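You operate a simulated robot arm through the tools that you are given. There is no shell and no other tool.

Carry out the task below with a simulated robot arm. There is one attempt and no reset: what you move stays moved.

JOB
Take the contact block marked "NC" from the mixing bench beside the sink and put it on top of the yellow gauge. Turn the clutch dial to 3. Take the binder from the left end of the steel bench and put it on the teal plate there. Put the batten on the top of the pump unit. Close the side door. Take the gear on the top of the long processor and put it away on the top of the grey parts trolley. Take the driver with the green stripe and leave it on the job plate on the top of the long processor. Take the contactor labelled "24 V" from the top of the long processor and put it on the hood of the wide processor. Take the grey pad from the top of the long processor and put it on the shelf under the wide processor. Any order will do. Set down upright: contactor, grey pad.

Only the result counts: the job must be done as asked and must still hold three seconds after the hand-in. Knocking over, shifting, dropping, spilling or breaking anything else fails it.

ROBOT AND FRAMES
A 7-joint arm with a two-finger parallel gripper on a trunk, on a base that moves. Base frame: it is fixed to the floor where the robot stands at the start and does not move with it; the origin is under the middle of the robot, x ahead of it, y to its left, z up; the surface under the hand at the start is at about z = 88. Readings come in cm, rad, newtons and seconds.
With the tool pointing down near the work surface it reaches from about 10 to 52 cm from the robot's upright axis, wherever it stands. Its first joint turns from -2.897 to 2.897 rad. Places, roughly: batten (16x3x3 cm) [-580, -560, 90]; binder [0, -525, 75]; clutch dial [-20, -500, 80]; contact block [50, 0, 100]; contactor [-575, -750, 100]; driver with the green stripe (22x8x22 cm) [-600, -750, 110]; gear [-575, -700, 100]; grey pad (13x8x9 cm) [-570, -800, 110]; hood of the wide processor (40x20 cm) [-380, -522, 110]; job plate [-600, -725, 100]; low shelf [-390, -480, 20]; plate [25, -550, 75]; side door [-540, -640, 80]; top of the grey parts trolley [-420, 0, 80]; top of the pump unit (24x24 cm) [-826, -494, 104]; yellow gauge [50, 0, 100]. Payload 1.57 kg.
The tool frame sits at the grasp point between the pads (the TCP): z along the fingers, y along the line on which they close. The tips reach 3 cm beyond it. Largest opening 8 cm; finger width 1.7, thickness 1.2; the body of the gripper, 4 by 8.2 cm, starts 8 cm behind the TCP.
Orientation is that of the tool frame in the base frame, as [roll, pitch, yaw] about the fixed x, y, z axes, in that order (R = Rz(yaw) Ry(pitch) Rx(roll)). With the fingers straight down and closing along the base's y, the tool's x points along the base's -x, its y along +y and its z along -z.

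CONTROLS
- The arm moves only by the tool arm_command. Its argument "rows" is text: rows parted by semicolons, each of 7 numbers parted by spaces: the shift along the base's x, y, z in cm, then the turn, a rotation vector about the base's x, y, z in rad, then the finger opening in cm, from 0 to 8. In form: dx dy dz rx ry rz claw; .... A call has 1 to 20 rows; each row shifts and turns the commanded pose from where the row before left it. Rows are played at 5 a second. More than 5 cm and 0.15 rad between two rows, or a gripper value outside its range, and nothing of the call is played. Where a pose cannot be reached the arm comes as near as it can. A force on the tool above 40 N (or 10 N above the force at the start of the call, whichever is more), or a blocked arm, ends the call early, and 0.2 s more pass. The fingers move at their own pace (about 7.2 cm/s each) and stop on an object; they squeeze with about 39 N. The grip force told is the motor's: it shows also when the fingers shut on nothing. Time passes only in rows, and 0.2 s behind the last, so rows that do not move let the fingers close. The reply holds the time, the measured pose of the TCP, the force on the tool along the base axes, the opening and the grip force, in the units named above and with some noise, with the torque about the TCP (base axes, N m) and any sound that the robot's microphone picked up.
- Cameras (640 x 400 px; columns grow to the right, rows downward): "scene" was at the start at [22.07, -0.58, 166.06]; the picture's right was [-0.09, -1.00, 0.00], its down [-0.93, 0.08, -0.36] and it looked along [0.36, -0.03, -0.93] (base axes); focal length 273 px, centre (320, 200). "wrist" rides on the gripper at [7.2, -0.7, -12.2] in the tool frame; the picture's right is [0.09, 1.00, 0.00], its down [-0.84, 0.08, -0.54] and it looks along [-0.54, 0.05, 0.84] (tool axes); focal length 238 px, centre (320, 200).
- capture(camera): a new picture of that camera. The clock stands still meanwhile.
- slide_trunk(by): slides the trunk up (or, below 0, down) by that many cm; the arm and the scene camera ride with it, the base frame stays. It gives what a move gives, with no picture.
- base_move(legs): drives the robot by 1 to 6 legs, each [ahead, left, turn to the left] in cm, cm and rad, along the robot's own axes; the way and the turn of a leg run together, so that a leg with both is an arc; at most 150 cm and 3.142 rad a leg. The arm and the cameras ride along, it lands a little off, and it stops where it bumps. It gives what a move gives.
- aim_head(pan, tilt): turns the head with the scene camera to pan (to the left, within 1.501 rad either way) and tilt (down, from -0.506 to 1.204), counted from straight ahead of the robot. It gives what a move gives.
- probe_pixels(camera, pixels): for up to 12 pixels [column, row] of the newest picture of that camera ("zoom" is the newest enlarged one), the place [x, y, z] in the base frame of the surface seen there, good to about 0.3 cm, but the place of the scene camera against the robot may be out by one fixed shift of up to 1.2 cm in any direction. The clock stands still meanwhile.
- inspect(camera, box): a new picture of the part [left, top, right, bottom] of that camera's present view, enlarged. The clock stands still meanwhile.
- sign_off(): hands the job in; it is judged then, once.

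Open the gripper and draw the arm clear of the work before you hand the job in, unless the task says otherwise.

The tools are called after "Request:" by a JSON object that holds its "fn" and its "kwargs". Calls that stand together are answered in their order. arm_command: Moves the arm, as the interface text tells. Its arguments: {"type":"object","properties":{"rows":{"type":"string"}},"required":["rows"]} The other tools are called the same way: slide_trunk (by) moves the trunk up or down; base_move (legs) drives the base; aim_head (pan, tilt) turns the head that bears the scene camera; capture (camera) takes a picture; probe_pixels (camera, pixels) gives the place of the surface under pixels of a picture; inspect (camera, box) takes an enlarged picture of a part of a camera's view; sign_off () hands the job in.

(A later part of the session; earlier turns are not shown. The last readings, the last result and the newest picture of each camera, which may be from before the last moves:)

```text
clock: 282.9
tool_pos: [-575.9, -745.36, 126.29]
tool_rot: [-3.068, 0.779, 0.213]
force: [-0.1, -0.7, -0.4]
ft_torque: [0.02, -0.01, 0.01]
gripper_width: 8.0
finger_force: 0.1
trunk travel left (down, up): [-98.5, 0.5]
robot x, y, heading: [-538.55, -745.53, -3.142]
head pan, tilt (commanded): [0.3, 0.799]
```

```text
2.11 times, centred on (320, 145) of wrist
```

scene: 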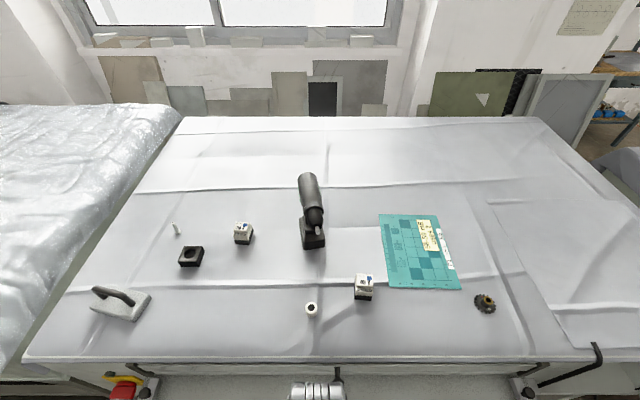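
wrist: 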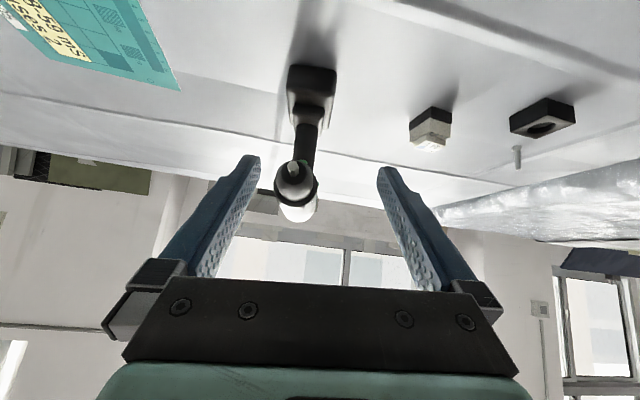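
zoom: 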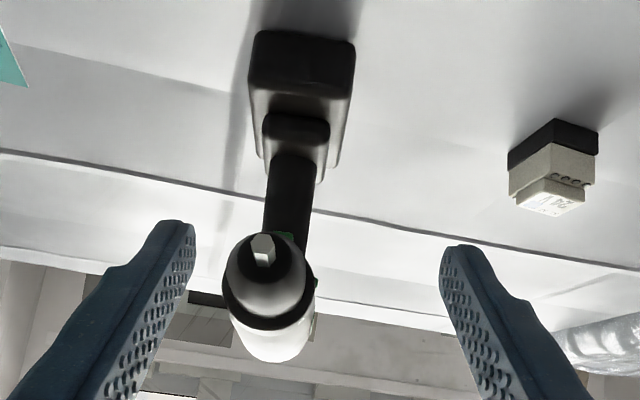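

The body's axis passes (−584.3,−744.0) and (−599,−747.2) at z ≈ 122, about 5.5 cm thick. I step the base 4 cm closer, then align with the axis line before advancing.

Request:
{"fn": "base_move", "kwargs": {"legs": [[4, 0, 0]]}}

```text
clock: 283.8
tool_pos: [-579.53, -745.33, 126.31]
tool_rot: [-3.067, 0.781, 0.212]
force: [0.9, 0.5, 0.5]
ft_torque: [0.03, 0.03, -0.02]
gripper_width: 8.0
finger_force: 0.0
trunk travel left (down, up): [-98.5, 0.5]
robot x, y, heading: [-542.41, -745.32, -3.139]
head pan, tilt (commanded): [0.3, 0.799]
```

I align laterally (dy +2.4) and in yaw, then look again.

Request:
{"fn": "arm_command", "kwargs": {"rows": "0.5 1.2 0 0 0 0.025 8;0 1.2 0 0 0 0.025 8;0 0 0 0 0 0 8"}}

Request:
{"fn": "capture", "kwargs": {"camera": "wrist"}}

```text
clock: 284.6
tool_pos: [-579.4, -743.04, 126.15]
tool_rot: [-3.068, 0.778, 0.264]
force: [-0.1, 0.2, 0.4]
ft_torque: [0.01, 0.01, -0.04]
gripper_width: 7.98
finger_force: 0.1
trunk travel left (down, up): [-98.5, 0.5]
robot x, y, heading: [-542.55, -745.53, -3.136]
head pan, tilt (commanded): [0.3, 0.799]
```

```text
taken
```

wrist: 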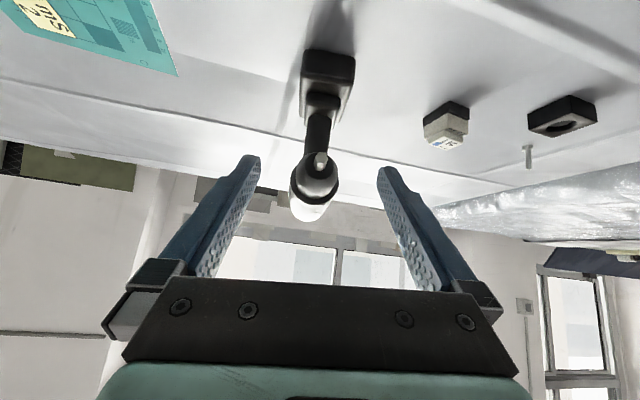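

The nose is centred between the fingers at (315,185). I advance 8 cm along the axis line and check.

Request:
{"fn": "arm_command", "kwargs": {"rows": "-4 -0.85 -0.5 0 0 0 8;-4 -0.85 -0.8 0 0 0 8;0 0 0 0 0 0 8"}}

Request:
{"fn": "capture", "kwargs": {"camera": "wrist"}}

```text
clock: 285.4
tool_pos: [-587.35, -744.8, 124.99]
tool_rot: [-3.07, 0.781, 0.262]
force: [-0.3, 0.6, 0.2]
ft_torque: [0.01, 0.02, -0.01]
gripper_width: 8.0
finger_force: 0.0
trunk travel left (down, up): [-98.5, 0.5]
robot x, y, heading: [-542.5, -745.7, -3.138]
head pan, tilt (commanded): [0.3, 0.799]
```

```text
taken
```

wrist: 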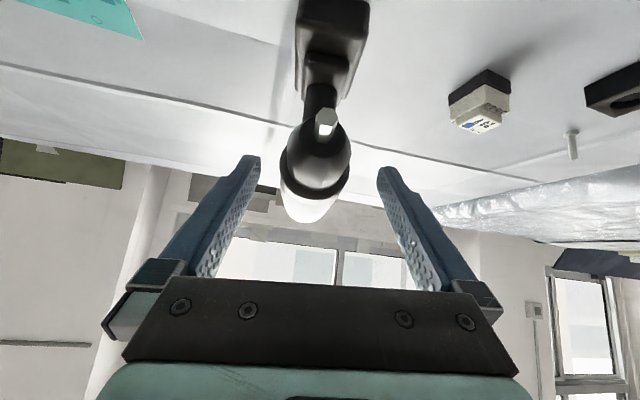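

Still well centred. I continue to the grip point at ≈ (−599, −747.2, 121.9).

Request:
{"fn": "arm_command", "kwargs": {"rows": "-3.9 -0.8 -1 0 0 0 8;-3.9 -0.8 -1 0 0 0 8;0 0 0 0 0 0 8"}}

Request:
{"fn": "capture", "kwargs": {"camera": "wrist"}}

```text
clock: 286.2
tool_pos: [-595.31, -746.49, 122.98]
tool_rot: [-3.067, 0.78, 0.262]
force: [-0.1, 0.5, 0.2]
ft_torque: [0.01, -0.01, -0.02]
gripper_width: 8.0
finger_force: 0.1
trunk travel left (down, up): [-98.5, 0.5]
robot x, y, heading: [-542.61, -745.15, -3.14]
head pan, tilt (commanded): [0.3, 0.799]
```

```text
taken
```

wrist: 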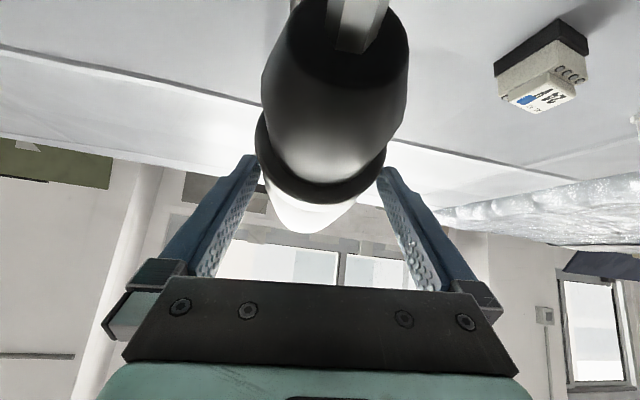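

The camera sits close above the nose, so I go just 2 cm further, shifting slightly to +y, then close gently.

Request:
{"fn": "arm_command", "kwargs": {"rows": "-1.2 0.1 -0.4 0 0 0 8;-1 -0.1 -0.4 0 0 0 8;0 0 0 0 0 0 8"}}

Request:
{"fn": "capture", "kwargs": {"camera": "wrist"}}

Request:
{"fn": "capture", "kwargs": {"camera": "scene"}}

```text
clock: 287.0
tool_pos: [-597.43, -746.31, 122.11]
tool_rot: [-3.068, 0.779, 0.263]
force: [-0.3, 0.3, 0.4]
ft_torque: [-0.04, 0.01, 0.02]
gripper_width: 7.99
finger_force: 0.0
trunk travel left (down, up): [-98.5, 0.5]
robot x, y, heading: [-542.44, -745.96, -3.137]
head pan, tilt (commanded): [0.3, 0.799]
```

```text
taken
```

wrist: 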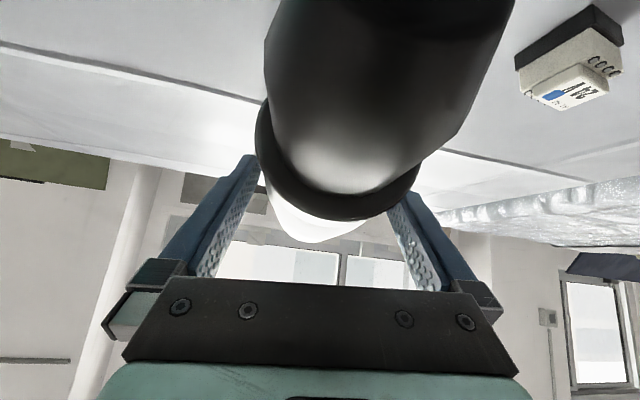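

```text
taken
```

scene: 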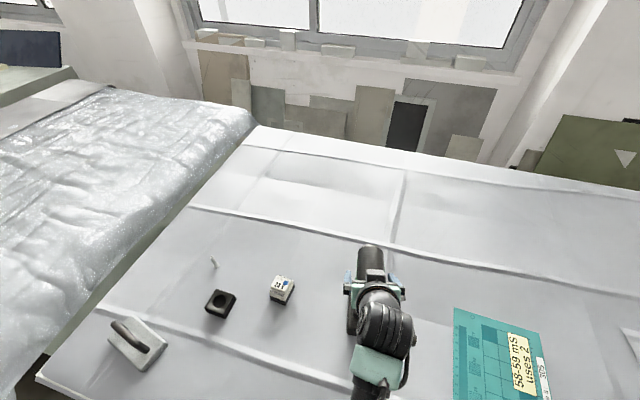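

I enlarge the scene view of the gripper around the driver.

Request:
{"fn": "inspect", "kwargs": {"camera": "scene", "box": [320, 230, 440, 340]}}

```text
3.64 times, centred on (380, 285) of scene
```

zoom: 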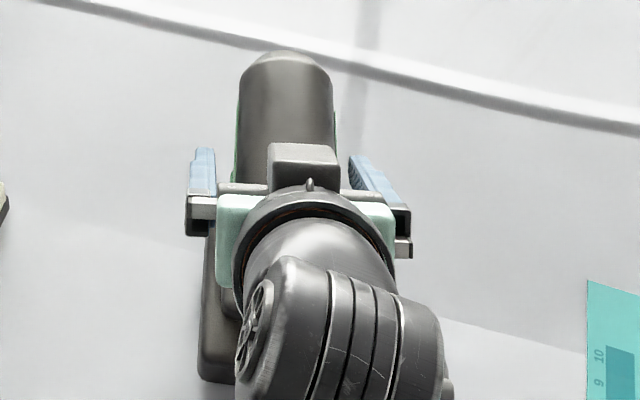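

Green stripes show on the driver's sides, and the fingers straddle it evenly. I close.

Request:
{"fn": "arm_command", "kwargs": {"rows": "0 0 0 0 0 0 6.5;0 0 0 0 0 0 5;0 0 0 0 0 0 4;0 0 0 0 0 0 4;0 0 0 0 0 0 4"}}

```text
clock: 288.2
tool_pos: [-597.49, -746.26, 122.1]
tool_rot: [-3.069, 0.778, 0.262]
force: [-0.9, 1.6, -0.1]
ft_torque: [0.11, 0.17, -0.23]
gripper_width: 5.83
finger_force: 39.0
trunk travel left (down, up): [-98.5, 0.5]
robot x, y, heading: [-542.51, -745.48, -3.139]
head pan, tilt (commanded): [0.3, 0.799]
```

Gripped at 5.83 cm. I lift gently 3 cm, drawing in slightly.

Request:
{"fn": "arm_command", "kwargs": {"rows": "0 0 0.7 0 0 0 4;0 0 0.8 0 0 0 4;0.5 0 0.8 0 0 0 4;0.5 0 0.7 0 0 0 4;0 0 0 0 0 0 4"}}

Request:
{"fn": "capture", "kwargs": {"camera": "scene"}}

```text
clock: 289.4
tool_pos: [-596.5, -746.17, 124.99]
tool_rot: [-3.07, 0.777, 0.261]
force: [0.1, 0.4, -11.8]
ft_torque: [-0.02, 0.02, 0.01]
gripper_width: 5.78
finger_force: 38.9
trunk travel left (down, up): [-98.5, 0.5]
robot x, y, heading: [-542.32, -745.94, -3.145]
head pan, tilt (commanded): [0.3, 0.799]
```

```text
taken
```

scene: 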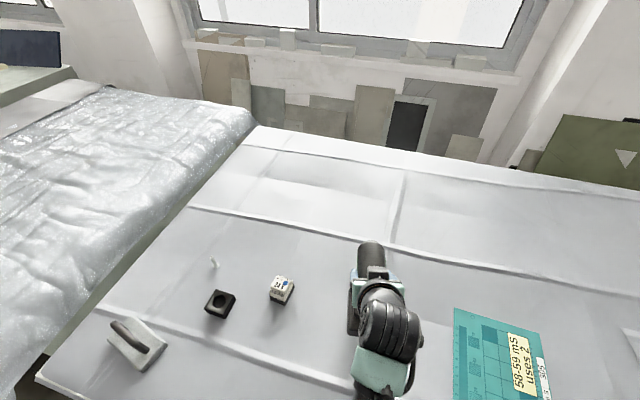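

The driver hangs level (≈1.2 kg). I carry it sideways with the base toward the job plate (centre ≈ (−592.4, −713.5)).

Request:
{"fn": "base_move", "kwargs": {"legs": [[0, -33, 0]]}}

Request:
{"fn": "aim_head", "kwargs": {"pan": 0.0, "tilt": 0.9}}

Request:
{"fn": "capture", "kwargs": {"camera": "scene"}}

```text
clock: 291.6
tool_pos: [-596.4, -713.36, 125.03]
tool_rot: [-3.069, 0.777, 0.259]
force: [0.8, -1.3, -11.2]
ft_torque: [-0.01, 0.06, 0.02]
gripper_width: 5.77
finger_force: 39.0
trunk travel left (down, up): [-98.5, 0.5]
robot x, y, heading: [-542.35, -712.92, 3.137]
head pan, tilt (commanded): [0.3, 0.799]
```

```text
clock: 292.4
tool_pos: [-596.47, -713.24, 124.96]
tool_rot: [-3.07, 0.775, 0.258]
force: [-0.6, 0.4, -11.9]
ft_torque: [-0.02, 0.07, -0.01]
gripper_width: 5.77
finger_force: 39.2
trunk travel left (down, up): [-98.5, 0.5]
robot x, y, heading: [-542.28, -712.8, 3.139]
head pan, tilt (commanded): [0.0, 0.901]
```

```text
taken
```

scene: 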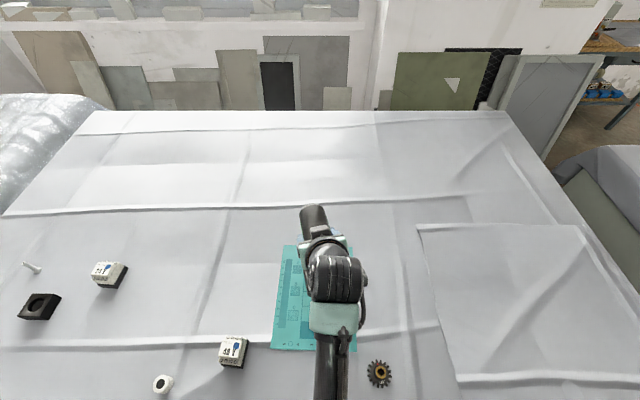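

I enlarge to see the driver's base over the teal plate.

Request:
{"fn": "inspect", "kwargs": {"camera": "scene", "box": [250, 190, 400, 370]}}

Request:
{"fn": "probe_pixels", "kwargs": {"camera": "scene", "pixels": [[283, 248], [273, 346], [356, 347], [300, 340], [290, 290], [292, 275]]}}

Request:
{"fn": "capture", "kwargs": {"camera": "wrist"}}

```text
2.22 times, centred on (325, 280) of scene
```

zoom: 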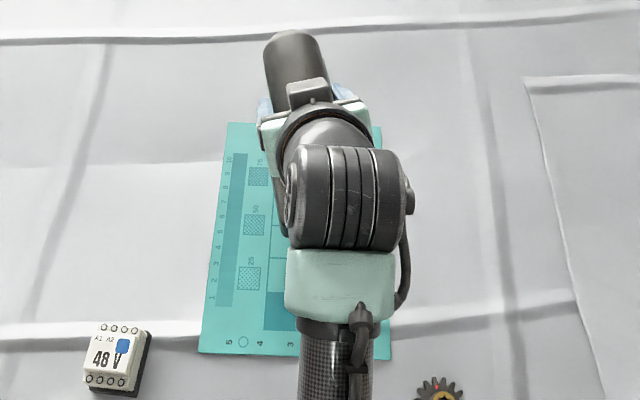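

```text
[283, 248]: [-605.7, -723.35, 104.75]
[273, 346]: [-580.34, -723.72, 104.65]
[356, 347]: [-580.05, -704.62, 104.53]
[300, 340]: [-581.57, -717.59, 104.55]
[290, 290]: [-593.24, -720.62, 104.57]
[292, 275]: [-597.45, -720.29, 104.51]
```

```text
taken
```

wrist: 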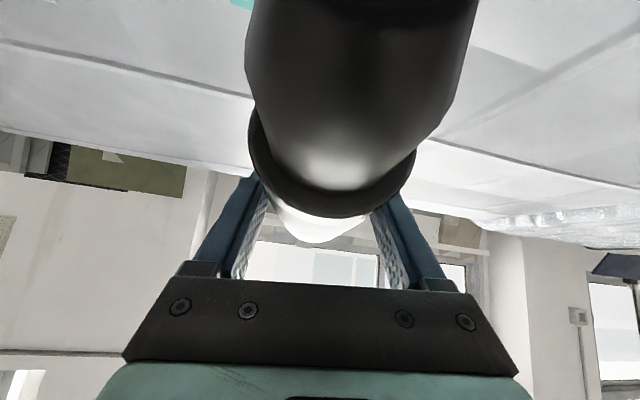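

The plate spans x −580…−606, y −704.6…−723.5; the driver's base is above it. I move 2.5 cm inward (+x) and lower in small steps.

Request:
{"fn": "arm_command", "kwargs": {"rows": "1.3 -0.2 -0.5 0 0 0 4;1.2 -0.2 -0.8 0 0 0 4;0 0 -0.7 0 0 0 4;0 0 -0.3 0 0 0 4;0 0 0 0 0 0 4"}}

```text
clock: 293.6
tool_pos: [-593.9, -713.69, 122.62]
tool_rot: [-3.07, 0.777, 0.258]
force: [0.1, -0.5, -12.7]
ft_torque: [0.02, 0.03, 0.0]
gripper_width: 5.76
finger_force: 39.2
trunk travel left (down, up): [-98.5, 0.5]
robot x, y, heading: [-542.47, -712.68, 3.141]
head pan, tilt (commanded): [0.0, 0.901]
```

Still fully carried (−12.7 N) at z = 122.62. I lower on in 0.1–0.15 cm steps.

Request:
{"fn": "arm_command", "kwargs": {"rows": "0 0 -0.15 0 0 0 4;0 0 -0.15 0 0 0 4;0 0 0 0 0 0 4"}}

```text
clock: 294.4
tool_pos: [-593.93, -713.68, 122.42]
tool_rot: [-3.069, 0.779, 0.26]
force: [0.4, 0.3, -3.2]
ft_torque: [0.35, -0.55, -0.03]
gripper_width: 5.79
finger_force: 38.9
trunk travel left (down, up): [-98.5, 0.5]
robot x, y, heading: [-542.55, -712.9, 3.142]
head pan, tilt (commanded): [0.0, 0.901]
```

It is taking support (−3.2 N). One more 0.1 cm, then I open slowly.

Request:
{"fn": "arm_command", "kwargs": {"rows": "0 0 -0.12 0 0 0 4;0 0 0 0 0 0 4;0 0 0 0 0 0 6.2;0 0 0 0 0 0 7;0 0 0 0 0 0 8;0 0 0 0 0 0 8"}}

Request:
{"fn": "capture", "kwargs": {"camera": "wrist"}}

Request:
{"fn": "inspect", "kwargs": {"camera": "scene", "box": [250, 190, 400, 370]}}

```text
clock: 295.8
tool_pos: [-593.87, -713.73, 122.25]
tool_rot: [-3.071, 0.779, 0.259]
force: [0.5, -0.3, -0.2]
ft_torque: [-0.01, 0.01, 0.0]
gripper_width: 7.99
finger_force: 0.0
trunk travel left (down, up): [-98.5, 0.5]
robot x, y, heading: [-542.61, -712.67, 3.142]
head pan, tilt (commanded): [0.0, 0.901]
```

```text
taken
```

wrist: 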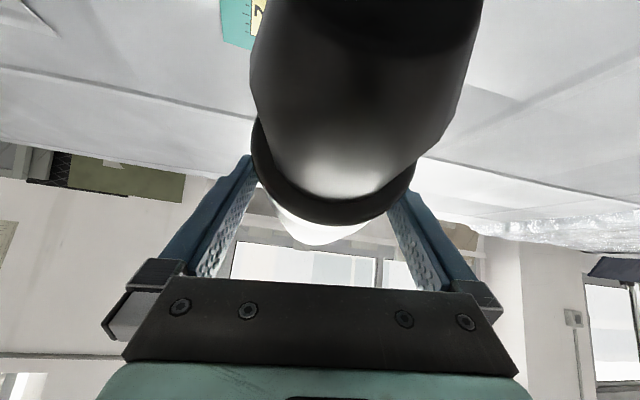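

```text
2.22 times, centred on (325, 280) of scene
```

zoom: 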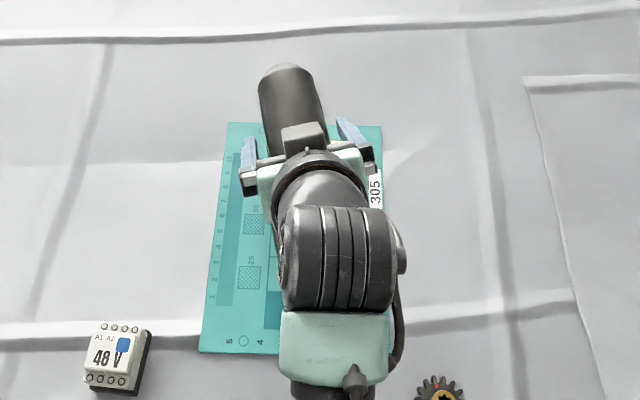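

The driver stands on the plate. I back the fingers out along its axis.

Request:
{"fn": "arm_command", "kwargs": {"rows": "1 0.2 0.3 0 0 0 8;3 0.65 0.9 0 0 0 8;4 0.85 0.8 0 0 0 8;4 0.85 0.5 0 0 0 8;4 0.8 0 0 0 0 8;4 0.5 0 0 0 0 8;0 0 0 0 0 0 8"}}

Request:
{"fn": "capture", "kwargs": {"camera": "scene"}}

Request:
{"fn": "capture", "kwargs": {"camera": "wrist"}}

```text
clock: 297.4
tool_pos: [-573.77, -709.73, 124.93]
tool_rot: [-3.067, 0.779, 0.26]
force: [-0.8, -0.1, 0.4]
ft_torque: [0.01, -0.04, -0.02]
gripper_width: 8.0
finger_force: 0.0
trunk travel left (down, up): [-98.5, 0.5]
robot x, y, heading: [-542.49, -712.73, 3.141]
head pan, tilt (commanded): [0.0, 0.901]
```

```text
taken
```

scene: 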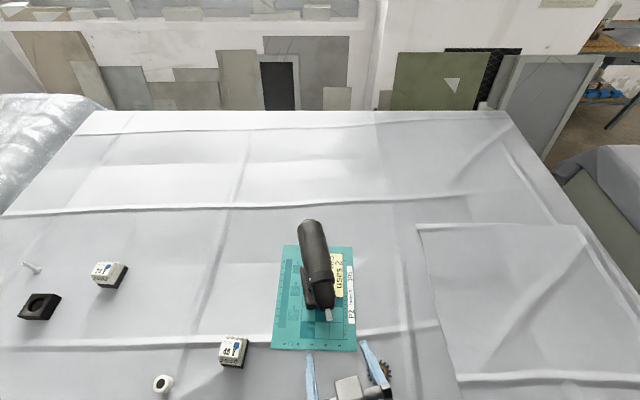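

```text
taken
```

wrist: 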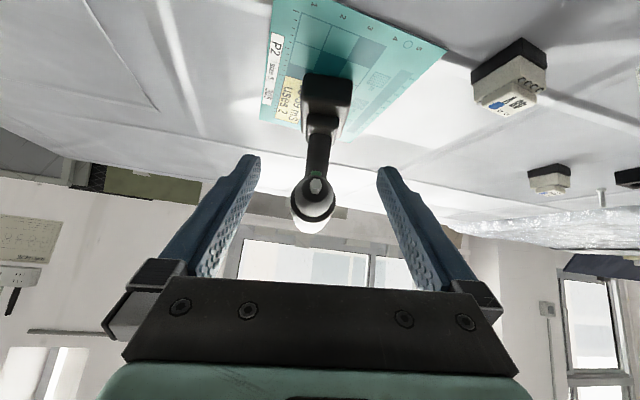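

The driver stands upright on the job plate. I return the tool to pointing straight down, staying clear, to fetch the 24 V contactor next.

Request:
{"fn": "arm_command", "kwargs": {"rows": "1 0 -1 0 -0.13 -0.04 6;1 0 -1 0 -0.13 -0.04 5;1 0 -1.5 0 -0.13 -0.04 5;1 0 -1.5 0 -0.13 -0.04 5;0 0 -2 0 -0.13 -0.04 5;0 0 -2 0 -0.13 -0.06 5;0 0 0 0 0 0 5"}}

```text
clock: 298.9
tool_pos: [-570.01, -709.7, 115.53]
tool_rot: [3.123, 0.004, -0.052]
force: [0.2, 0.2, -0.4]
ft_torque: [-0.02, 0.01, 0.01]
gripper_width: 5.0
finger_force: 0.0
out of reach, approached as far as the arm can: row 1
trunk travel left (down, up): [-98.5, 0.5]
robot x, y, heading: [-542.77, -712.66, 3.14]
head pan, tilt (commanded): [0.0, 0.901]
```

I back off slightly and shift to y ≈ −766 in front of the 24 V contactor.

Request:
{"fn": "base_move", "kwargs": {"legs": [[-12, 0, 0], [0, 53, 0]]}}

Request:
{"fn": "arm_command", "kwargs": {"rows": "0 0 0 0.018 0.13 0.025 6;0 0 0 0 0.13 0.025 6;0 0 1 0 0.13 0 6;0 0 1 0 0.13 0 6;0 0 0 0 0 0 6"}}

Request:
{"fn": "capture", "kwargs": {"camera": "scene"}}

Request:
{"fn": "capture", "kwargs": {"camera": "wrist"}}

```text
clock: 302.9
tool_pos: [-558.41, -763.13, 115.5]
tool_rot: [3.122, 0.003, -0.061]
force: [-0.3, -0.2, -0.6]
ft_torque: [-0.01, -0.01, 0.01]
gripper_width: 4.99
finger_force: 0.1
trunk travel left (down, up): [-98.5, 0.5]
robot x, y, heading: [-530.93, -766.4, 3.134]
head pan, tilt (commanded): [0.0, 0.901]
```

```text
clock: 304.1
tool_pos: [-558.41, -763.23, 117.46]
tool_rot: [3.129, 0.525, -0.012]
force: [-0.7, 0.9, 0.1]
ft_torque: [0.02, -0.01, -0.01]
gripper_width: 6.0
finger_force: 0.0
trunk travel left (down, up): [-98.5, 0.5]
robot x, y, heading: [-530.97, -766.41, 3.134]
head pan, tilt (commanded): [0.0, 0.901]
```

```text
taken
```

scene: 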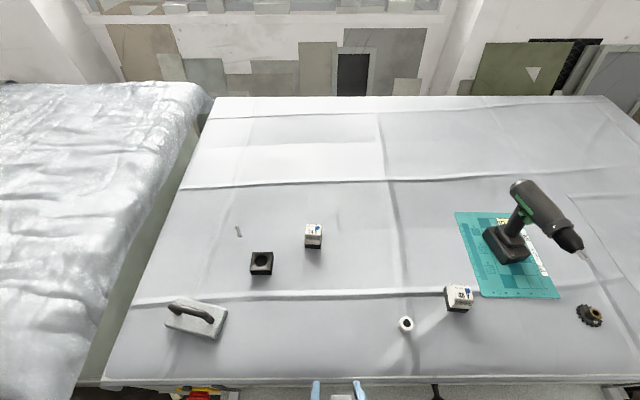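

```text
taken
```

wrist: 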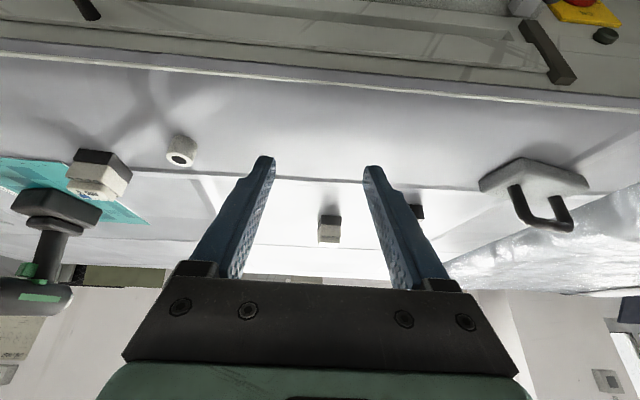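

The contactor is at scene (314,235) and wrist (329,225). I enlarge and probe its corners.

Request:
{"fn": "inspect", "kwargs": {"camera": "scene", "box": [280, 205, 350, 265]}}

Request:
{"fn": "inspect", "kwargs": {"camera": "wrist", "box": [290, 190, 370, 250]}}

Request:
{"fn": "probe_pixels", "kwargs": {"camera": "wrist", "pixels": [[320, 218], [340, 218], [320, 240], [340, 240], [330, 230], [330, 207]]}}

Request:
{"fn": "probe_pixels", "kwargs": {"camera": "scene", "pixels": [[307, 226], [321, 226], [306, 238], [321, 238], [314, 230], [313, 246], [300, 255]]}}

```text
6.67 times, centred on (315, 235) of scene
```

zoom: 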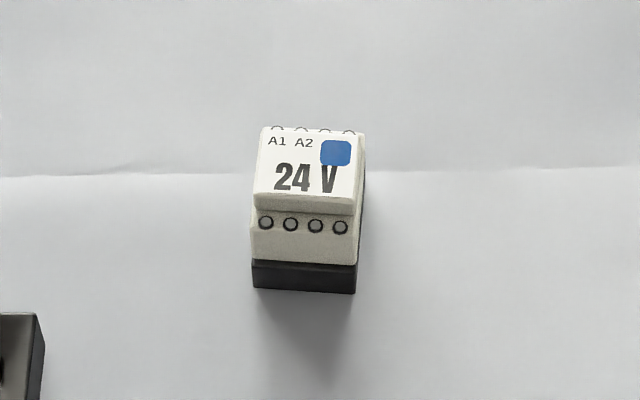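

```text
6.67 times, centred on (330, 220) of wrist
```

zoom: 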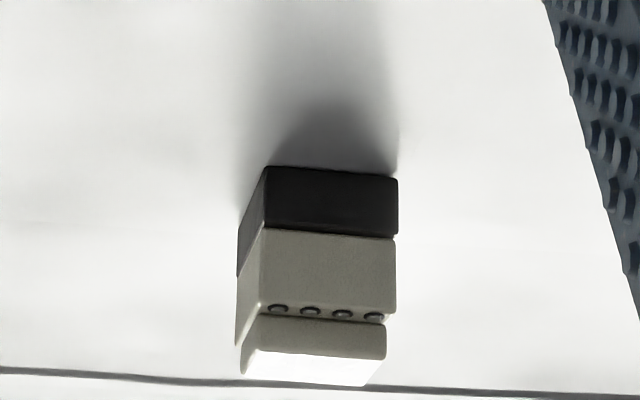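

```text
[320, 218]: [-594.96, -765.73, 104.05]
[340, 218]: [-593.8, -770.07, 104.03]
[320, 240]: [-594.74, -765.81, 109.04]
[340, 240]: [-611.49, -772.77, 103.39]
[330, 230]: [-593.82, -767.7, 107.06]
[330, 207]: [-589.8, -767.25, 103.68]
```

```text
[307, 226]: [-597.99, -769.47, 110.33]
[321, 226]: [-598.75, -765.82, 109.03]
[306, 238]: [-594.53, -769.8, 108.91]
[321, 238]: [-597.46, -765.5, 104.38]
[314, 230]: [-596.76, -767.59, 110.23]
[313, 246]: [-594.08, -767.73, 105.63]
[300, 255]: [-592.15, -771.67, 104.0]
```

Contactor: y −765.7…−769.9, x −593.8…−598.8, z 103.6…109.8. I bring the base 12 cm closer and line up along the tilted approach direction.

Request:
{"fn": "base_move", "kwargs": {"legs": [[12, 0, 0]]}}

Request:
{"fn": "arm_command", "kwargs": {"rows": "-4.2 -0.9 0 0 0 0.02 6;-4.2 -0.9 0 0 0 0.02 6;-4.2 -0.9 0 0 0 0 6;-4.2 -0.9 0 0 0 0 6;-4.2 -0.9 0 0 0 0 6;0 0 0 0 0 0 6"}}

Request:
{"fn": "capture", "kwargs": {"camera": "wrist"}}

```text
clock: 305.3
tool_pos: [-570.38, -763.17, 117.42]
tool_rot: [3.13, 0.526, -0.01]
force: [1.6, -0.8, -0.4]
ft_torque: [-0.01, 0.02, 0.01]
gripper_width: 5.99
finger_force: 0.2
trunk travel left (down, up): [-98.5, 0.5]
robot x, y, heading: [-543.06, -766.03, 3.137]
head pan, tilt (commanded): [0.0, 0.901]
```

```text
clock: 306.7
tool_pos: [-591.61, -767.63, 117.35]
tool_rot: [3.129, 0.525, 0.031]
force: [-0.2, 0.2, 0.1]
ft_torque: [0.02, 0.0, -0.01]
gripper_width: 5.98
finger_force: 0.0
trunk travel left (down, up): [-98.5, 0.5]
robot x, y, heading: [-543.5, -766.59, 3.136]
head pan, tilt (commanded): [0.0, 0.901]
```

```text
taken
```

wrist: 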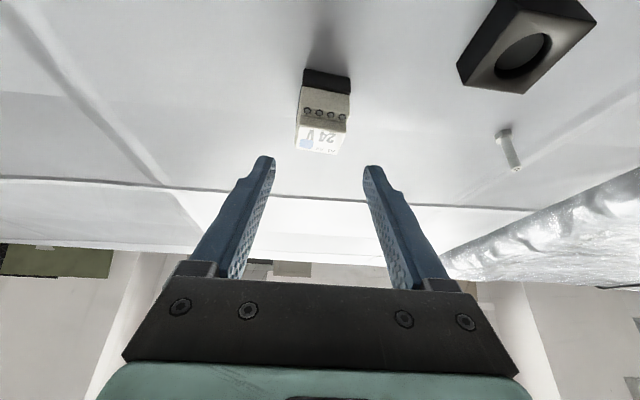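

The contactor is in line at (324,115). I probe its corners from here.

Request:
{"fn": "probe_pixels", "kwargs": {"camera": "wrist", "pixels": [[308, 78], [345, 82], [302, 100], [345, 108], [300, 145], [338, 150], [320, 140], [325, 60]]}}

Request:
{"fn": "inspect", "kwargs": {"camera": "wrist", "box": [280, 55, 376, 160]}}

```text
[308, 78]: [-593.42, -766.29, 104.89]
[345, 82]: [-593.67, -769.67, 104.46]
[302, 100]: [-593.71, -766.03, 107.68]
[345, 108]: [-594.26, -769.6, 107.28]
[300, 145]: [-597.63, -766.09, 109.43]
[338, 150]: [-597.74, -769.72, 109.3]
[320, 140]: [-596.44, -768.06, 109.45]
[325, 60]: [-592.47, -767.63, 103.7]
```

```text
3.81 times, centred on (328, 108) of wrist
```

zoom: 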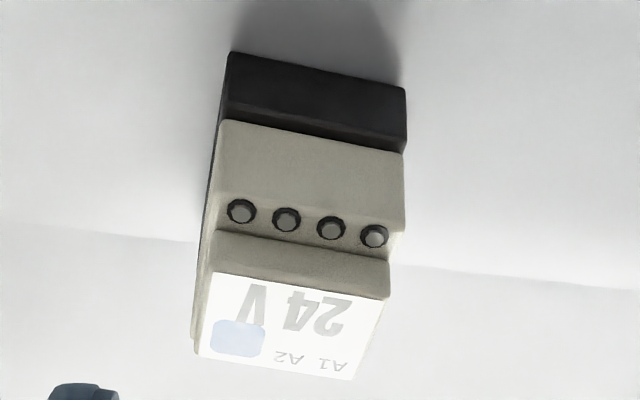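

Centre ≈ (−596.1, −767.9), yaw ≈ −0.07. I correct the yaw and descend along the tilted direction to z ≈ 107.3.

Request:
{"fn": "arm_command", "kwargs": {"rows": "-1.5 -0.1 -3 0 0 -0.1 6;-1.5 -0.1 -3 0 0 0 6;-1 -0.1 -2.5 0 0 0 6;-0.5 0 -1.5 0 0 0 6;0 0 0 0 0 0 6"}}

Request:
{"fn": "capture", "kwargs": {"camera": "wrist"}}

```text
clock: 307.9
tool_pos: [-596.04, -767.92, 107.5]
tool_rot: [3.129, 0.526, -0.07]
force: [-0.2, 0.0, -0.6]
ft_torque: [0.04, 0.0, -0.03]
gripper_width: 6.01
finger_force: 0.0
trunk travel left (down, up): [-98.5, 0.5]
robot x, y, heading: [-543.13, -766.57, 3.134]
head pan, tilt (commanded): [0.0, 0.901]
```

```text
taken
```

wrist: 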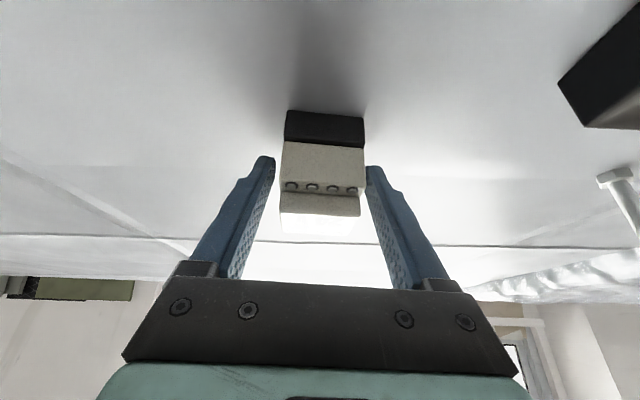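

The contactor sits squarely between the fingers. I close and lift.

Request:
{"fn": "arm_command", "kwargs": {"rows": "0 0 0 0 0 0 4;0 0 0 0 0 0 3;0 0 0 0 0 0 3;0 0 0 0 0 0 3;0 0 1 0 0 0 3;0 0 3 0 0 0 3;2 0 3 0 0 0 3;0 0 0 0 0 0 3"}}

Request:
{"fn": "capture", "kwargs": {"camera": "wrist"}}

```text
clock: 309.7
tool_pos: [-594.05, -767.93, 114.59]
tool_rot: [3.129, 0.524, -0.07]
force: [-0.1, -0.2, -1.8]
ft_torque: [-0.01, -0.03, -0.02]
gripper_width: 4.49
finger_force: 38.9
trunk travel left (down, up): [-98.5, 0.5]
robot x, y, heading: [-543.0, -766.41, 3.138]
head pan, tilt (commanded): [0.0, 0.901]
```

```text
taken
```

wrist: 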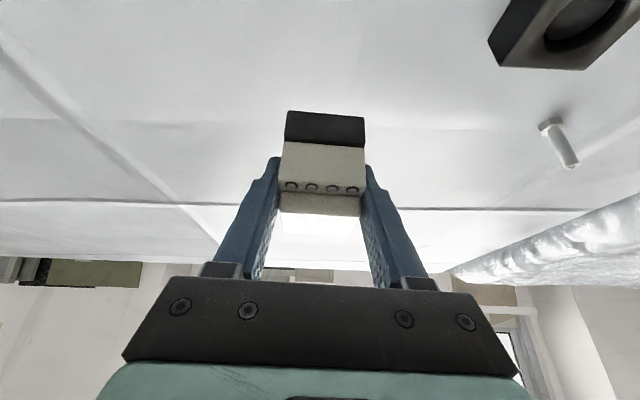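

The contactor is held (4.49 cm, its bottom 3.8 cm below the TCP). I draw the arm in and drive back into the aisle.

Request:
{"fn": "arm_command", "kwargs": {"rows": "4 0 1 0 0 0 3;4 0 1 0 0 0 3;4 0 0 0 0 0 3;4 0 0 0 0 0 3;4 0 0 0 0 0 3;0 0 0 0 0 0 3"}}

Request:
{"fn": "base_move", "kwargs": {"legs": [[-78, 0, 0]]}}

Request:
{"fn": "aim_head", "kwargs": {"pan": -1.4, "tilt": 0.5}}

Request:
{"fn": "capture", "kwargs": {"camera": "scene"}}

Request:
{"fn": "aim_head", "kwargs": {"pan": 1.5, "tilt": 0.4}}

Request:
{"fn": "capture", "kwargs": {"camera": "scene"}}

```text
clock: 311.1
tool_pos: [-574.2, -768.13, 116.63]
tool_rot: [3.13, 0.524, -0.068]
force: [0.3, 0.2, -1.8]
ft_torque: [0.0, -0.01, -0.01]
gripper_width: 4.48
finger_force: 38.8
trunk travel left (down, up): [-98.5, 0.5]
robot x, y, heading: [-543.33, -766.48, 3.131]
head pan, tilt (commanded): [0.0, 0.901]
```

```text
clock: 315.3
tool_pos: [-497.28, -768.93, 116.56]
tool_rot: [3.13, 0.523, -0.078]
force: [0.0, 0.3, -2.5]
ft_torque: [-0.03, -0.01, -0.02]
gripper_width: 4.46
finger_force: 39.3
trunk travel left (down, up): [-98.5, 0.5]
robot x, y, heading: [-465.87, -767.51, 3.125]
head pan, tilt (commanded): [0.0, 0.901]
```

```text
clock: 316.8
tool_pos: [-497.14, -768.78, 116.46]
tool_rot: [3.129, 0.523, -0.078]
force: [-0.2, 1.0, -1.5]
ft_torque: [0.0, -0.03, -0.01]
gripper_width: 4.46
finger_force: 39.1
trunk travel left (down, up): [-98.5, 0.5]
robot x, y, heading: [-465.9, -767.35, 3.125]
head pan, tilt (commanded): [-1.4, 0.499]
```

```text
taken
```

scene: 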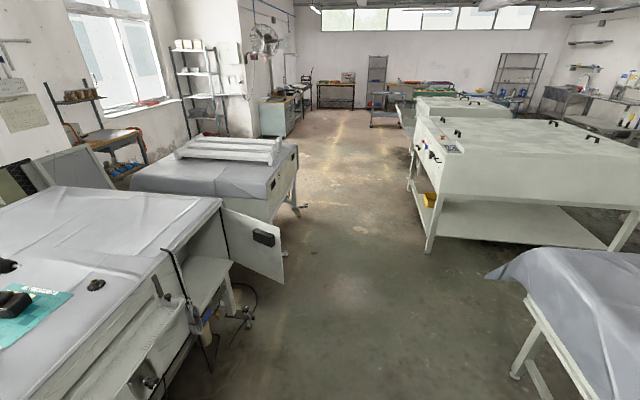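

```text
clock: 319.4
tool_pos: [-497.04, -768.9, 116.59]
tool_rot: [3.128, 0.524, -0.078]
force: [-0.4, 0.6, -2.1]
ft_torque: [-0.04, 0.0, -0.02]
gripper_width: 4.46
finger_force: 39.0
trunk travel left (down, up): [-98.5, 0.5]
robot x, y, heading: [-465.98, -767.41, 3.125]
head pan, tilt (commanded): [1.499, 0.4]
```

```text
taken
```

scene: 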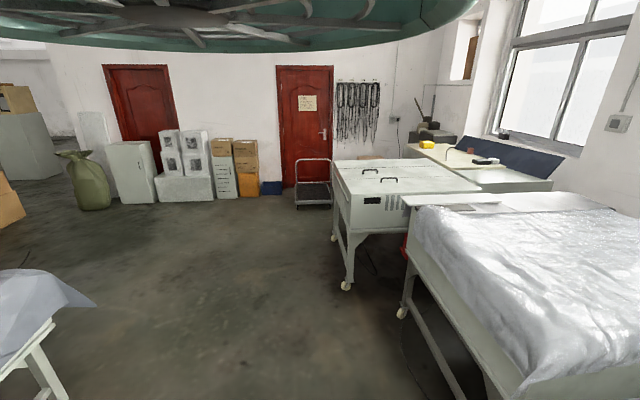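

The aisle is clear both ways, and I can see the route behind the beds for later. I turn around here (heading 0) and slide to y ≈ −522 beside the wide processor.

Request:
{"fn": "base_move", "kwargs": {"legs": [[-3, 0, 0], [0, 0, -3.125], [0, 125, 0], [0, 120, 0]]}}

Request:
{"fn": "aim_head", "kwargs": {"pan": 0.0, "tilt": 0.8}}

Request:
{"fn": "capture", "kwargs": {"camera": "scene"}}

```text
clock: 338.9
tool_pos: [-440.75, -521.18, 116.55]
tool_rot: [3.13, 0.525, 3.107]
force: [0.8, -0.4, -2.1]
ft_torque: [0.02, 0.03, 0.01]
gripper_width: 4.5
finger_force: 39.2
trunk travel left (down, up): [-98.5, 0.5]
robot x, y, heading: [-471.68, -523.87, 0.025]
head pan, tilt (commanded): [1.499, 0.4]
```

```text
clock: 340.5
tool_pos: [-440.84, -521.08, 116.56]
tool_rot: [3.128, 0.523, 3.106]
force: [-0.6, 1.1, -1.3]
ft_torque: [-0.02, 0.04, -0.01]
gripper_width: 4.46
finger_force: 38.6
trunk travel left (down, up): [-98.5, 0.5]
robot x, y, heading: [-471.79, -524.55, 0.022]
head pan, tilt (commanded): [0.0, 0.799]
```

```text
taken
```

scene: 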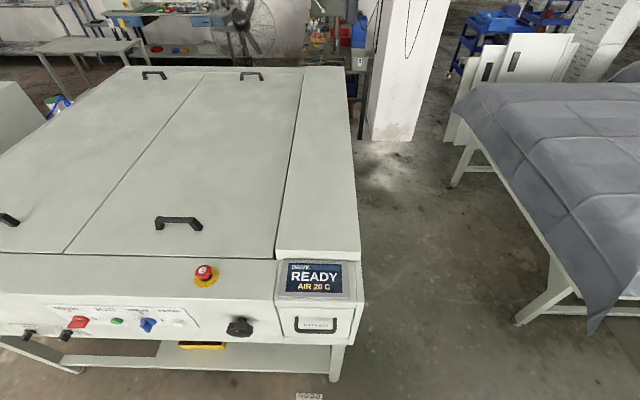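

The raised hood is the strip on the right (275–365, 70–260), its west end next to the READY display. I probe it.

Request:
{"fn": "probe_pixels", "kwargs": {"camera": "scene", "pixels": [[285, 240], [350, 240], [320, 240], [290, 150], [340, 150], [315, 190], [300, 100], [265, 240], [310, 275], [320, 310], [355, 300], [360, 255]]}}

Request:
{"fn": "probe_pixels", "kwargs": {"camera": "scene", "pixels": [[430, 130], [400, 140], [375, 135], [445, 100], [470, 145], [450, 185], [520, 320], [590, 330], [420, 250], [335, 375], [200, 345], [280, 355]]}}

```text
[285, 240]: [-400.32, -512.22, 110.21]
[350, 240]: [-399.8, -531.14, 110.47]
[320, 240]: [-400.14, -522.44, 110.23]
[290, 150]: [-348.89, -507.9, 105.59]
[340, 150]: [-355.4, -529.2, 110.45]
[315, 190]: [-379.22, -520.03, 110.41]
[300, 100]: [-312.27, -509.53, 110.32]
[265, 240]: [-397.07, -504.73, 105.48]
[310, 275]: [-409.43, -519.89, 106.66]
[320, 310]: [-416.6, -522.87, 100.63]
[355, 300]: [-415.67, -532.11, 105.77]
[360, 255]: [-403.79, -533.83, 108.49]
```

```text
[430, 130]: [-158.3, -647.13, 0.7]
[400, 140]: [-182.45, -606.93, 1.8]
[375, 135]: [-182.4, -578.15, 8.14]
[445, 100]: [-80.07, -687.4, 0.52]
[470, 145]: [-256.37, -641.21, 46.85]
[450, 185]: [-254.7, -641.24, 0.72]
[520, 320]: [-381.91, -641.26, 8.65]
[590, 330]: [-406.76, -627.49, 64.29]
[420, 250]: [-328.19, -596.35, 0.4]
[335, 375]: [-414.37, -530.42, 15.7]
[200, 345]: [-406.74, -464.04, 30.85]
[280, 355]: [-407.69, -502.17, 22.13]
```

The hood's top is z ≈ 109.8 (x −404…−260, y −512…−531), and a wide passage runs along y ≈ −590 toward the back of the steel bench. I drive 34 cm ahead and look with the wrist camera.

Request:
{"fn": "base_move", "kwargs": {"legs": [[34, 0, -0.022]]}}

Request:
{"fn": "arm_command", "kwargs": {"rows": "4 0 0 0 0 0 3;4 -0.3 0 0 0 0 3;4 -0.3 0 0 0 0 3;4 -0.3 0 0 0 0 3;4 -0.3 0 0 0 0 3;0 0 0 0 0 0 3"}}

Request:
{"fn": "capture", "kwargs": {"camera": "wrist"}}

```text
clock: 342.8
tool_pos: [-406.56, -521.22, 116.47]
tool_rot: [3.13, 0.526, 3.087]
force: [0.3, -0.1, -1.4]
ft_torque: [-0.01, 0.03, 0.01]
gripper_width: 4.45
finger_force: 38.9
trunk travel left (down, up): [-98.5, 0.5]
robot x, y, heading: [-437.72, -523.54, 0.009]
head pan, tilt (commanded): [0.0, 0.799]
```

```text
clock: 344.1
tool_pos: [-386.34, -522.27, 116.69]
tool_rot: [3.13, 0.524, 3.089]
force: [0.2, 0.0, -2.2]
ft_torque: [-0.01, -0.03, 0.0]
gripper_width: 4.46
finger_force: 39.0
trunk travel left (down, up): [-98.5, 0.5]
robot x, y, heading: [-437.62, -523.25, 0.009]
head pan, tilt (commanded): [0.0, 0.799]
```

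```text
taken
```

wrist: 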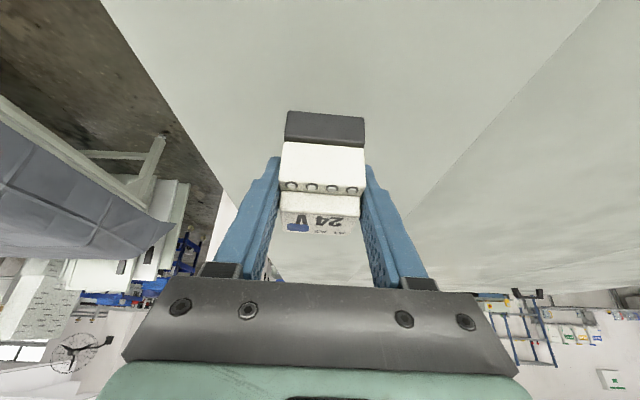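

The contactor hangs over the hood. I probe the hood surface under it.

Request:
{"fn": "probe_pixels", "kwargs": {"camera": "wrist", "pixels": [[300, 80], [240, 110], [400, 100], [330, 60], [225, 185], [400, 215], [285, 118], [363, 122]]}}

```text
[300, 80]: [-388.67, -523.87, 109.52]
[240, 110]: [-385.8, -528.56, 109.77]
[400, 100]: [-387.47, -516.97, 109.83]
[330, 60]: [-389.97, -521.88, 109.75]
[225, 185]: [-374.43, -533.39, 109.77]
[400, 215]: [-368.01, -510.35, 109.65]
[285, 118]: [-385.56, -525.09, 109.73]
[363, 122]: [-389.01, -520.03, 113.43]
```

Hood z ≈ 109.7. I lower to just above and then by small steps.

Request:
{"fn": "arm_command", "kwargs": {"rows": "0.5 0.3 -1.5 0 0 0 3;0 0 -1 0 0 0 3;0 0 -0.3 0 0 0 3;0 0 0 0 0 0 3"}}

Request:
{"fn": "arm_command", "kwargs": {"rows": "0 0 -0.15 0 0 0 3;0 0 -0.15 0 0 0 3;0 0 0 0 0 0 3"}}

```text
clock: 345.1
tool_pos: [-386.01, -522.02, 113.79]
tool_rot: [3.129, 0.525, 3.087]
force: [0.1, -0.5, -0.8]
ft_torque: [0.03, 0.03, -0.01]
gripper_width: 4.46
finger_force: 39.6
trunk travel left (down, up): [-98.5, 0.5]
robot x, y, heading: [-437.71, -523.09, 0.006]
head pan, tilt (commanded): [0.0, 0.799]
```

```text
clock: 345.9
tool_pos: [-385.94, -522.12, 113.66]
tool_rot: [3.13, 0.529, 3.088]
force: [-0.9, -0.3, 8.2]
ft_torque: [-0.22, 0.32, -0.06]
gripper_width: 4.47
finger_force: 39.3
trunk travel left (down, up): [-98.5, 0.5]
robot x, y, heading: [-437.58, -523.23, 0.003]
head pan, tilt (commanded): [0.0, 0.799]
```

Contact (8 N). I ease slightly, release, and withdraw up along the tool axis.

Request:
{"fn": "arm_command", "kwargs": {"rows": "0 0 0.07 0 0 0 3;0 0 0 0 0 0 4.8;0 0 0 0 0 0 5.5;0 0 0 0 0 0 6.5;-0.7 0 1.2 0 0 0 6.5;-1.5 0 2.6 0 0 0 6.5;-3 0 2 0 0 0 6.5;-4 0 0 0 0 0 6;-4 0 0 0 0 0 6;-4 0 0 0 0 0 6;0 0 0 0 0 0 6"}}

Request:
{"fn": "capture", "kwargs": {"camera": "wrist"}}

Request:
{"fn": "capture", "kwargs": {"camera": "scene"}}

```text
clock: 348.4
tool_pos: [-403.3, -522.01, 119.36]
tool_rot: [3.13, 0.525, 3.089]
force: [0.3, 0.9, -0.3]
ft_torque: [0.03, 0.04, 0.02]
gripper_width: 6.02
finger_force: 0.0
trunk travel left (down, up): [-98.5, 0.5]
robot x, y, heading: [-437.92, -523.6, 0.005]
head pan, tilt (commanded): [0.0, 0.799]
```

```text
taken
```

wrist: 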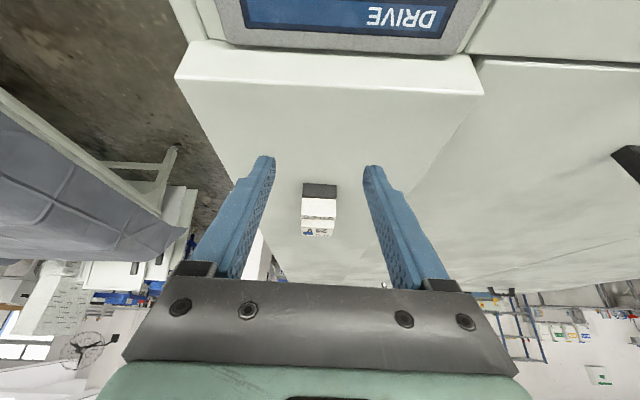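

```text
taken
```

scene: 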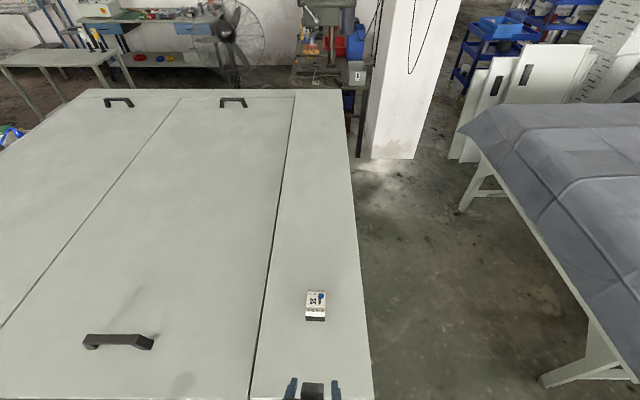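

The contactor stands upright on the hood. Next the grey pad: I back into the aisle, turn around and slide to y ≈ −793.

Request:
{"fn": "base_move", "kwargs": {"legs": [[-35, 0, 0], [0, 0, 3.135], [0, 135, 0], [0, 133, 0]]}}

Request:
{"fn": "aim_head", "kwargs": {"pan": 0.0, "tilt": 0.7}}

Request:
{"fn": "capture", "kwargs": {"camera": "scene"}}

```text
clock: 370.5
tool_pos: [-511.17, -791.74, 119.22]
tool_rot: [3.131, 0.524, -0.087]
force: [0.4, 0.2, 0.1]
ft_torque: [0.0, 0.03, -0.02]
gripper_width: 6.0
finger_force: 0.0
trunk travel left (down, up): [-98.5, 0.5]
robot x, y, heading: [-477.11, -791.66, 3.116]
head pan, tilt (commanded): [0.0, 0.799]
```

```text
clock: 371.2
tool_pos: [-511.13, -791.78, 119.27]
tool_rot: [3.129, 0.526, -0.086]
force: [0.0, 0.2, 0.1]
ft_torque: [0.01, -0.03, -0.01]
gripper_width: 6.01
finger_force: 0.0
trunk travel left (down, up): [-98.5, 0.5]
robot x, y, heading: [-476.66, -791.52, 3.12]
head pan, tilt (commanded): [0.0, 0.7]
```

```text
taken
```

scene: 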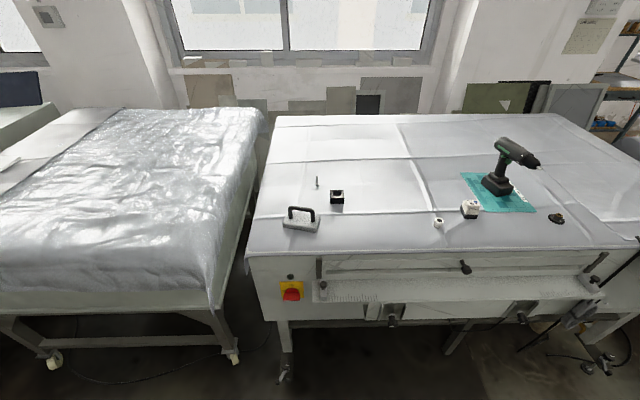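

The pad is at (300,220). I drive up to it and take a close look.

Request:
{"fn": "base_move", "kwargs": {"legs": [[57, 1, 0.02]]}}

Request:
{"fn": "capture", "kwargs": {"camera": "wrist"}}

Request:
{"fn": "aim_head", "kwargs": {"pan": 0.0, "tilt": 1.0}}

Request:
{"fn": "capture", "kwargs": {"camera": "scene"}}

```text
clock: 374.5
tool_pos: [-567.87, -792.44, 119.29]
tool_rot: [3.129, 0.525, -0.068]
force: [0.4, 0.6, -0.1]
ft_torque: [-0.02, -0.04, 0.03]
gripper_width: 5.99
finger_force: 0.0
trunk travel left (down, up): [-98.5, 0.5]
robot x, y, heading: [-533.61, -791.68, 3.13]
head pan, tilt (commanded): [0.0, 0.7]
```

```text
taken
```

wrist: 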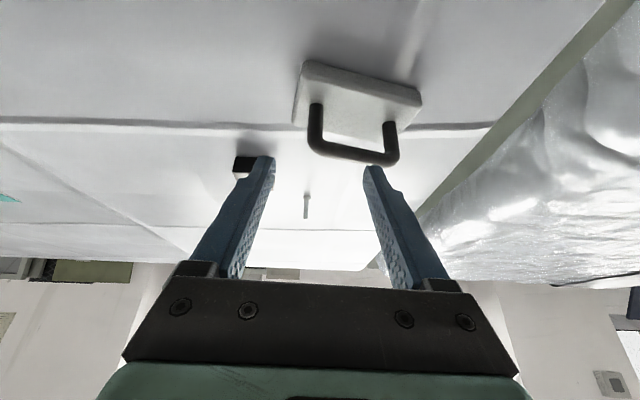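

```text
clock: 375.3
tool_pos: [-567.98, -792.41, 119.26]
tool_rot: [3.129, 0.524, -0.068]
force: [0.2, 0.1, -0.2]
ft_torque: [0.03, -0.02, -0.06]
gripper_width: 5.98
finger_force: 0.1
trunk travel left (down, up): [-98.5, 0.5]
robot x, y, heading: [-533.97, -791.8, 3.139]
head pan, tilt (commanded): [0.0, 1.0]
```

```text
taken
```

scene: 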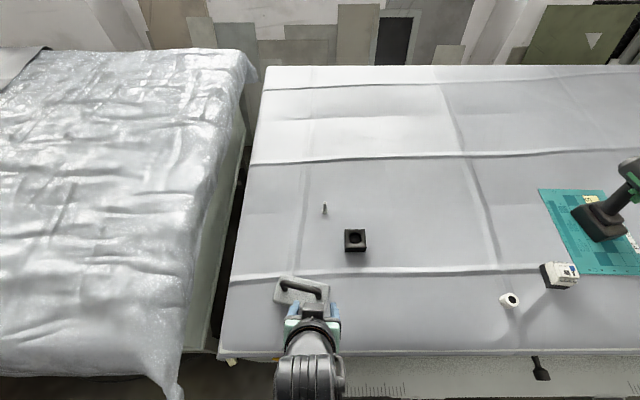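

The pad's handle bar runs roughly along y. I probe the bar and the pad's corners.

Request:
{"fn": "probe_pixels", "kwargs": {"camera": "wrist", "pixels": [[316, 110], [320, 140], [340, 152], [375, 160], [392, 155], [390, 128], [305, 62], [420, 97], [295, 118], [350, 100], [300, 90], [404, 130]]}}

Request:
{"fn": "inspect", "kwargs": {"camera": "wrist", "box": [270, 40, 440, 180]}}

```text
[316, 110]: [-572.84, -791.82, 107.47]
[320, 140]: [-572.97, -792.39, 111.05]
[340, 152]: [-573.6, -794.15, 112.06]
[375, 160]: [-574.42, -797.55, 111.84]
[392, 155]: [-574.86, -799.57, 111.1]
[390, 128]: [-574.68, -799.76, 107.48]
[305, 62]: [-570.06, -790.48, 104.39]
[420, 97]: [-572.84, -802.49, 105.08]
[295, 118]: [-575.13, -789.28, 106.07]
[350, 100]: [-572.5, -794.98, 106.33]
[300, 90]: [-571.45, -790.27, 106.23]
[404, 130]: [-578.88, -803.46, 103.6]
```

```text
2.86 times, centred on (355, 110) of wrist
```

zoom: 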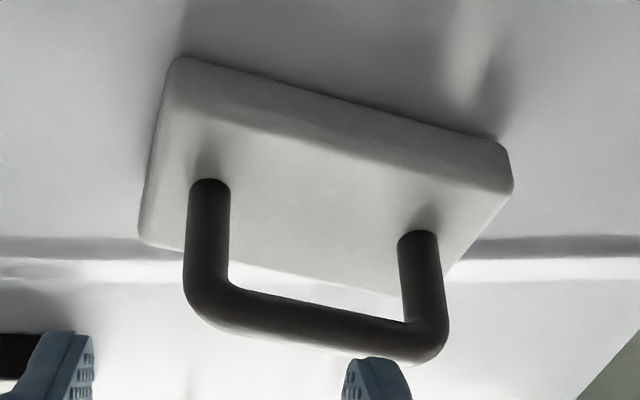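

The bar's centre is ≈ (−573.9, −796.0, 111.2), direction ≈ (−0.26, −0.97). I will grip it with a flat (60°) tool and the fingers closing in the vertical plane, so it can go onto the low shelf; I back off and turn the tool to that pose.

Request:
{"fn": "arm_command", "kwargs": {"rows": "3 0 0.5 0.0714 0 0.1237 5;3 0 0.5 0.0714 0 0.1237 5;3 0 0 0.0714 0 0.1237 5;0 0 0 0.0714 0 0.1237 5;0 0 0 0.0714 0 0.1237 5;0 0 0 0.0714 0 0.1237 5;0 0 0 0.0714 0 0.1237 5;0 0 0 0.0714 0 0.1237 5;0 0 0 0.0714 0 0.1237 5;0 0 0 0.0714 0 0.1237 5;0 0 0 0.0714 0 0.1237 5;0 0 0 0 0.13 0 5;0 0 0 0 0.13 0 5;0 0 0 0 0.13 0 5;0 0 0 0 0.13 0 5;0 0 0 0 0 -0.129 5;0 0 0 0 0 -0.129 5;0 0 0 0 0 0 5"}}

Request:
{"fn": "capture", "kwargs": {"camera": "wrist"}}

Request:
{"fn": "capture", "kwargs": {"camera": "scene"}}

```text
clock: 379.1
tool_pos: [-558.88, -792.57, 120.25]
tool_rot: [-2.081, 0.052, 1.284]
force: [1.0, -0.1, -0.7]
ft_torque: [0.0, 0.01, 0.01]
gripper_width: 4.98
finger_force: 0.0
trunk travel left (down, up): [-98.5, 0.5]
robot x, y, heading: [-533.51, -792.04, 3.137]
head pan, tilt (commanded): [0.0, 1.0]
```

```text
taken
```

wrist: 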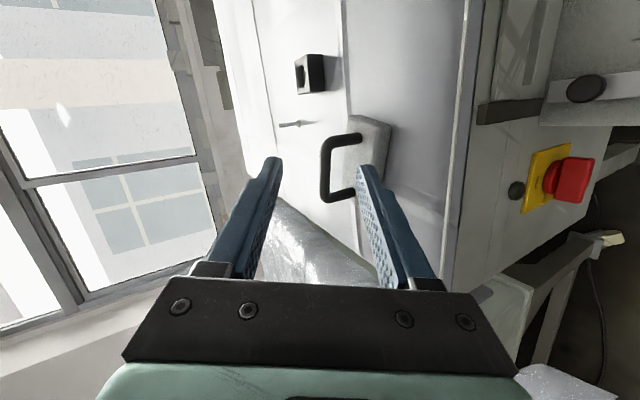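

```text
taken
```

scene: 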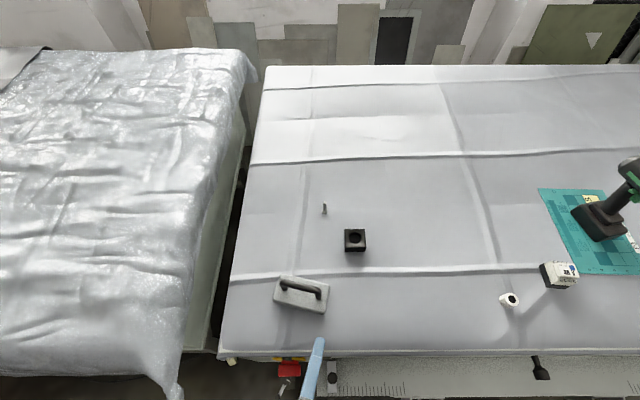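

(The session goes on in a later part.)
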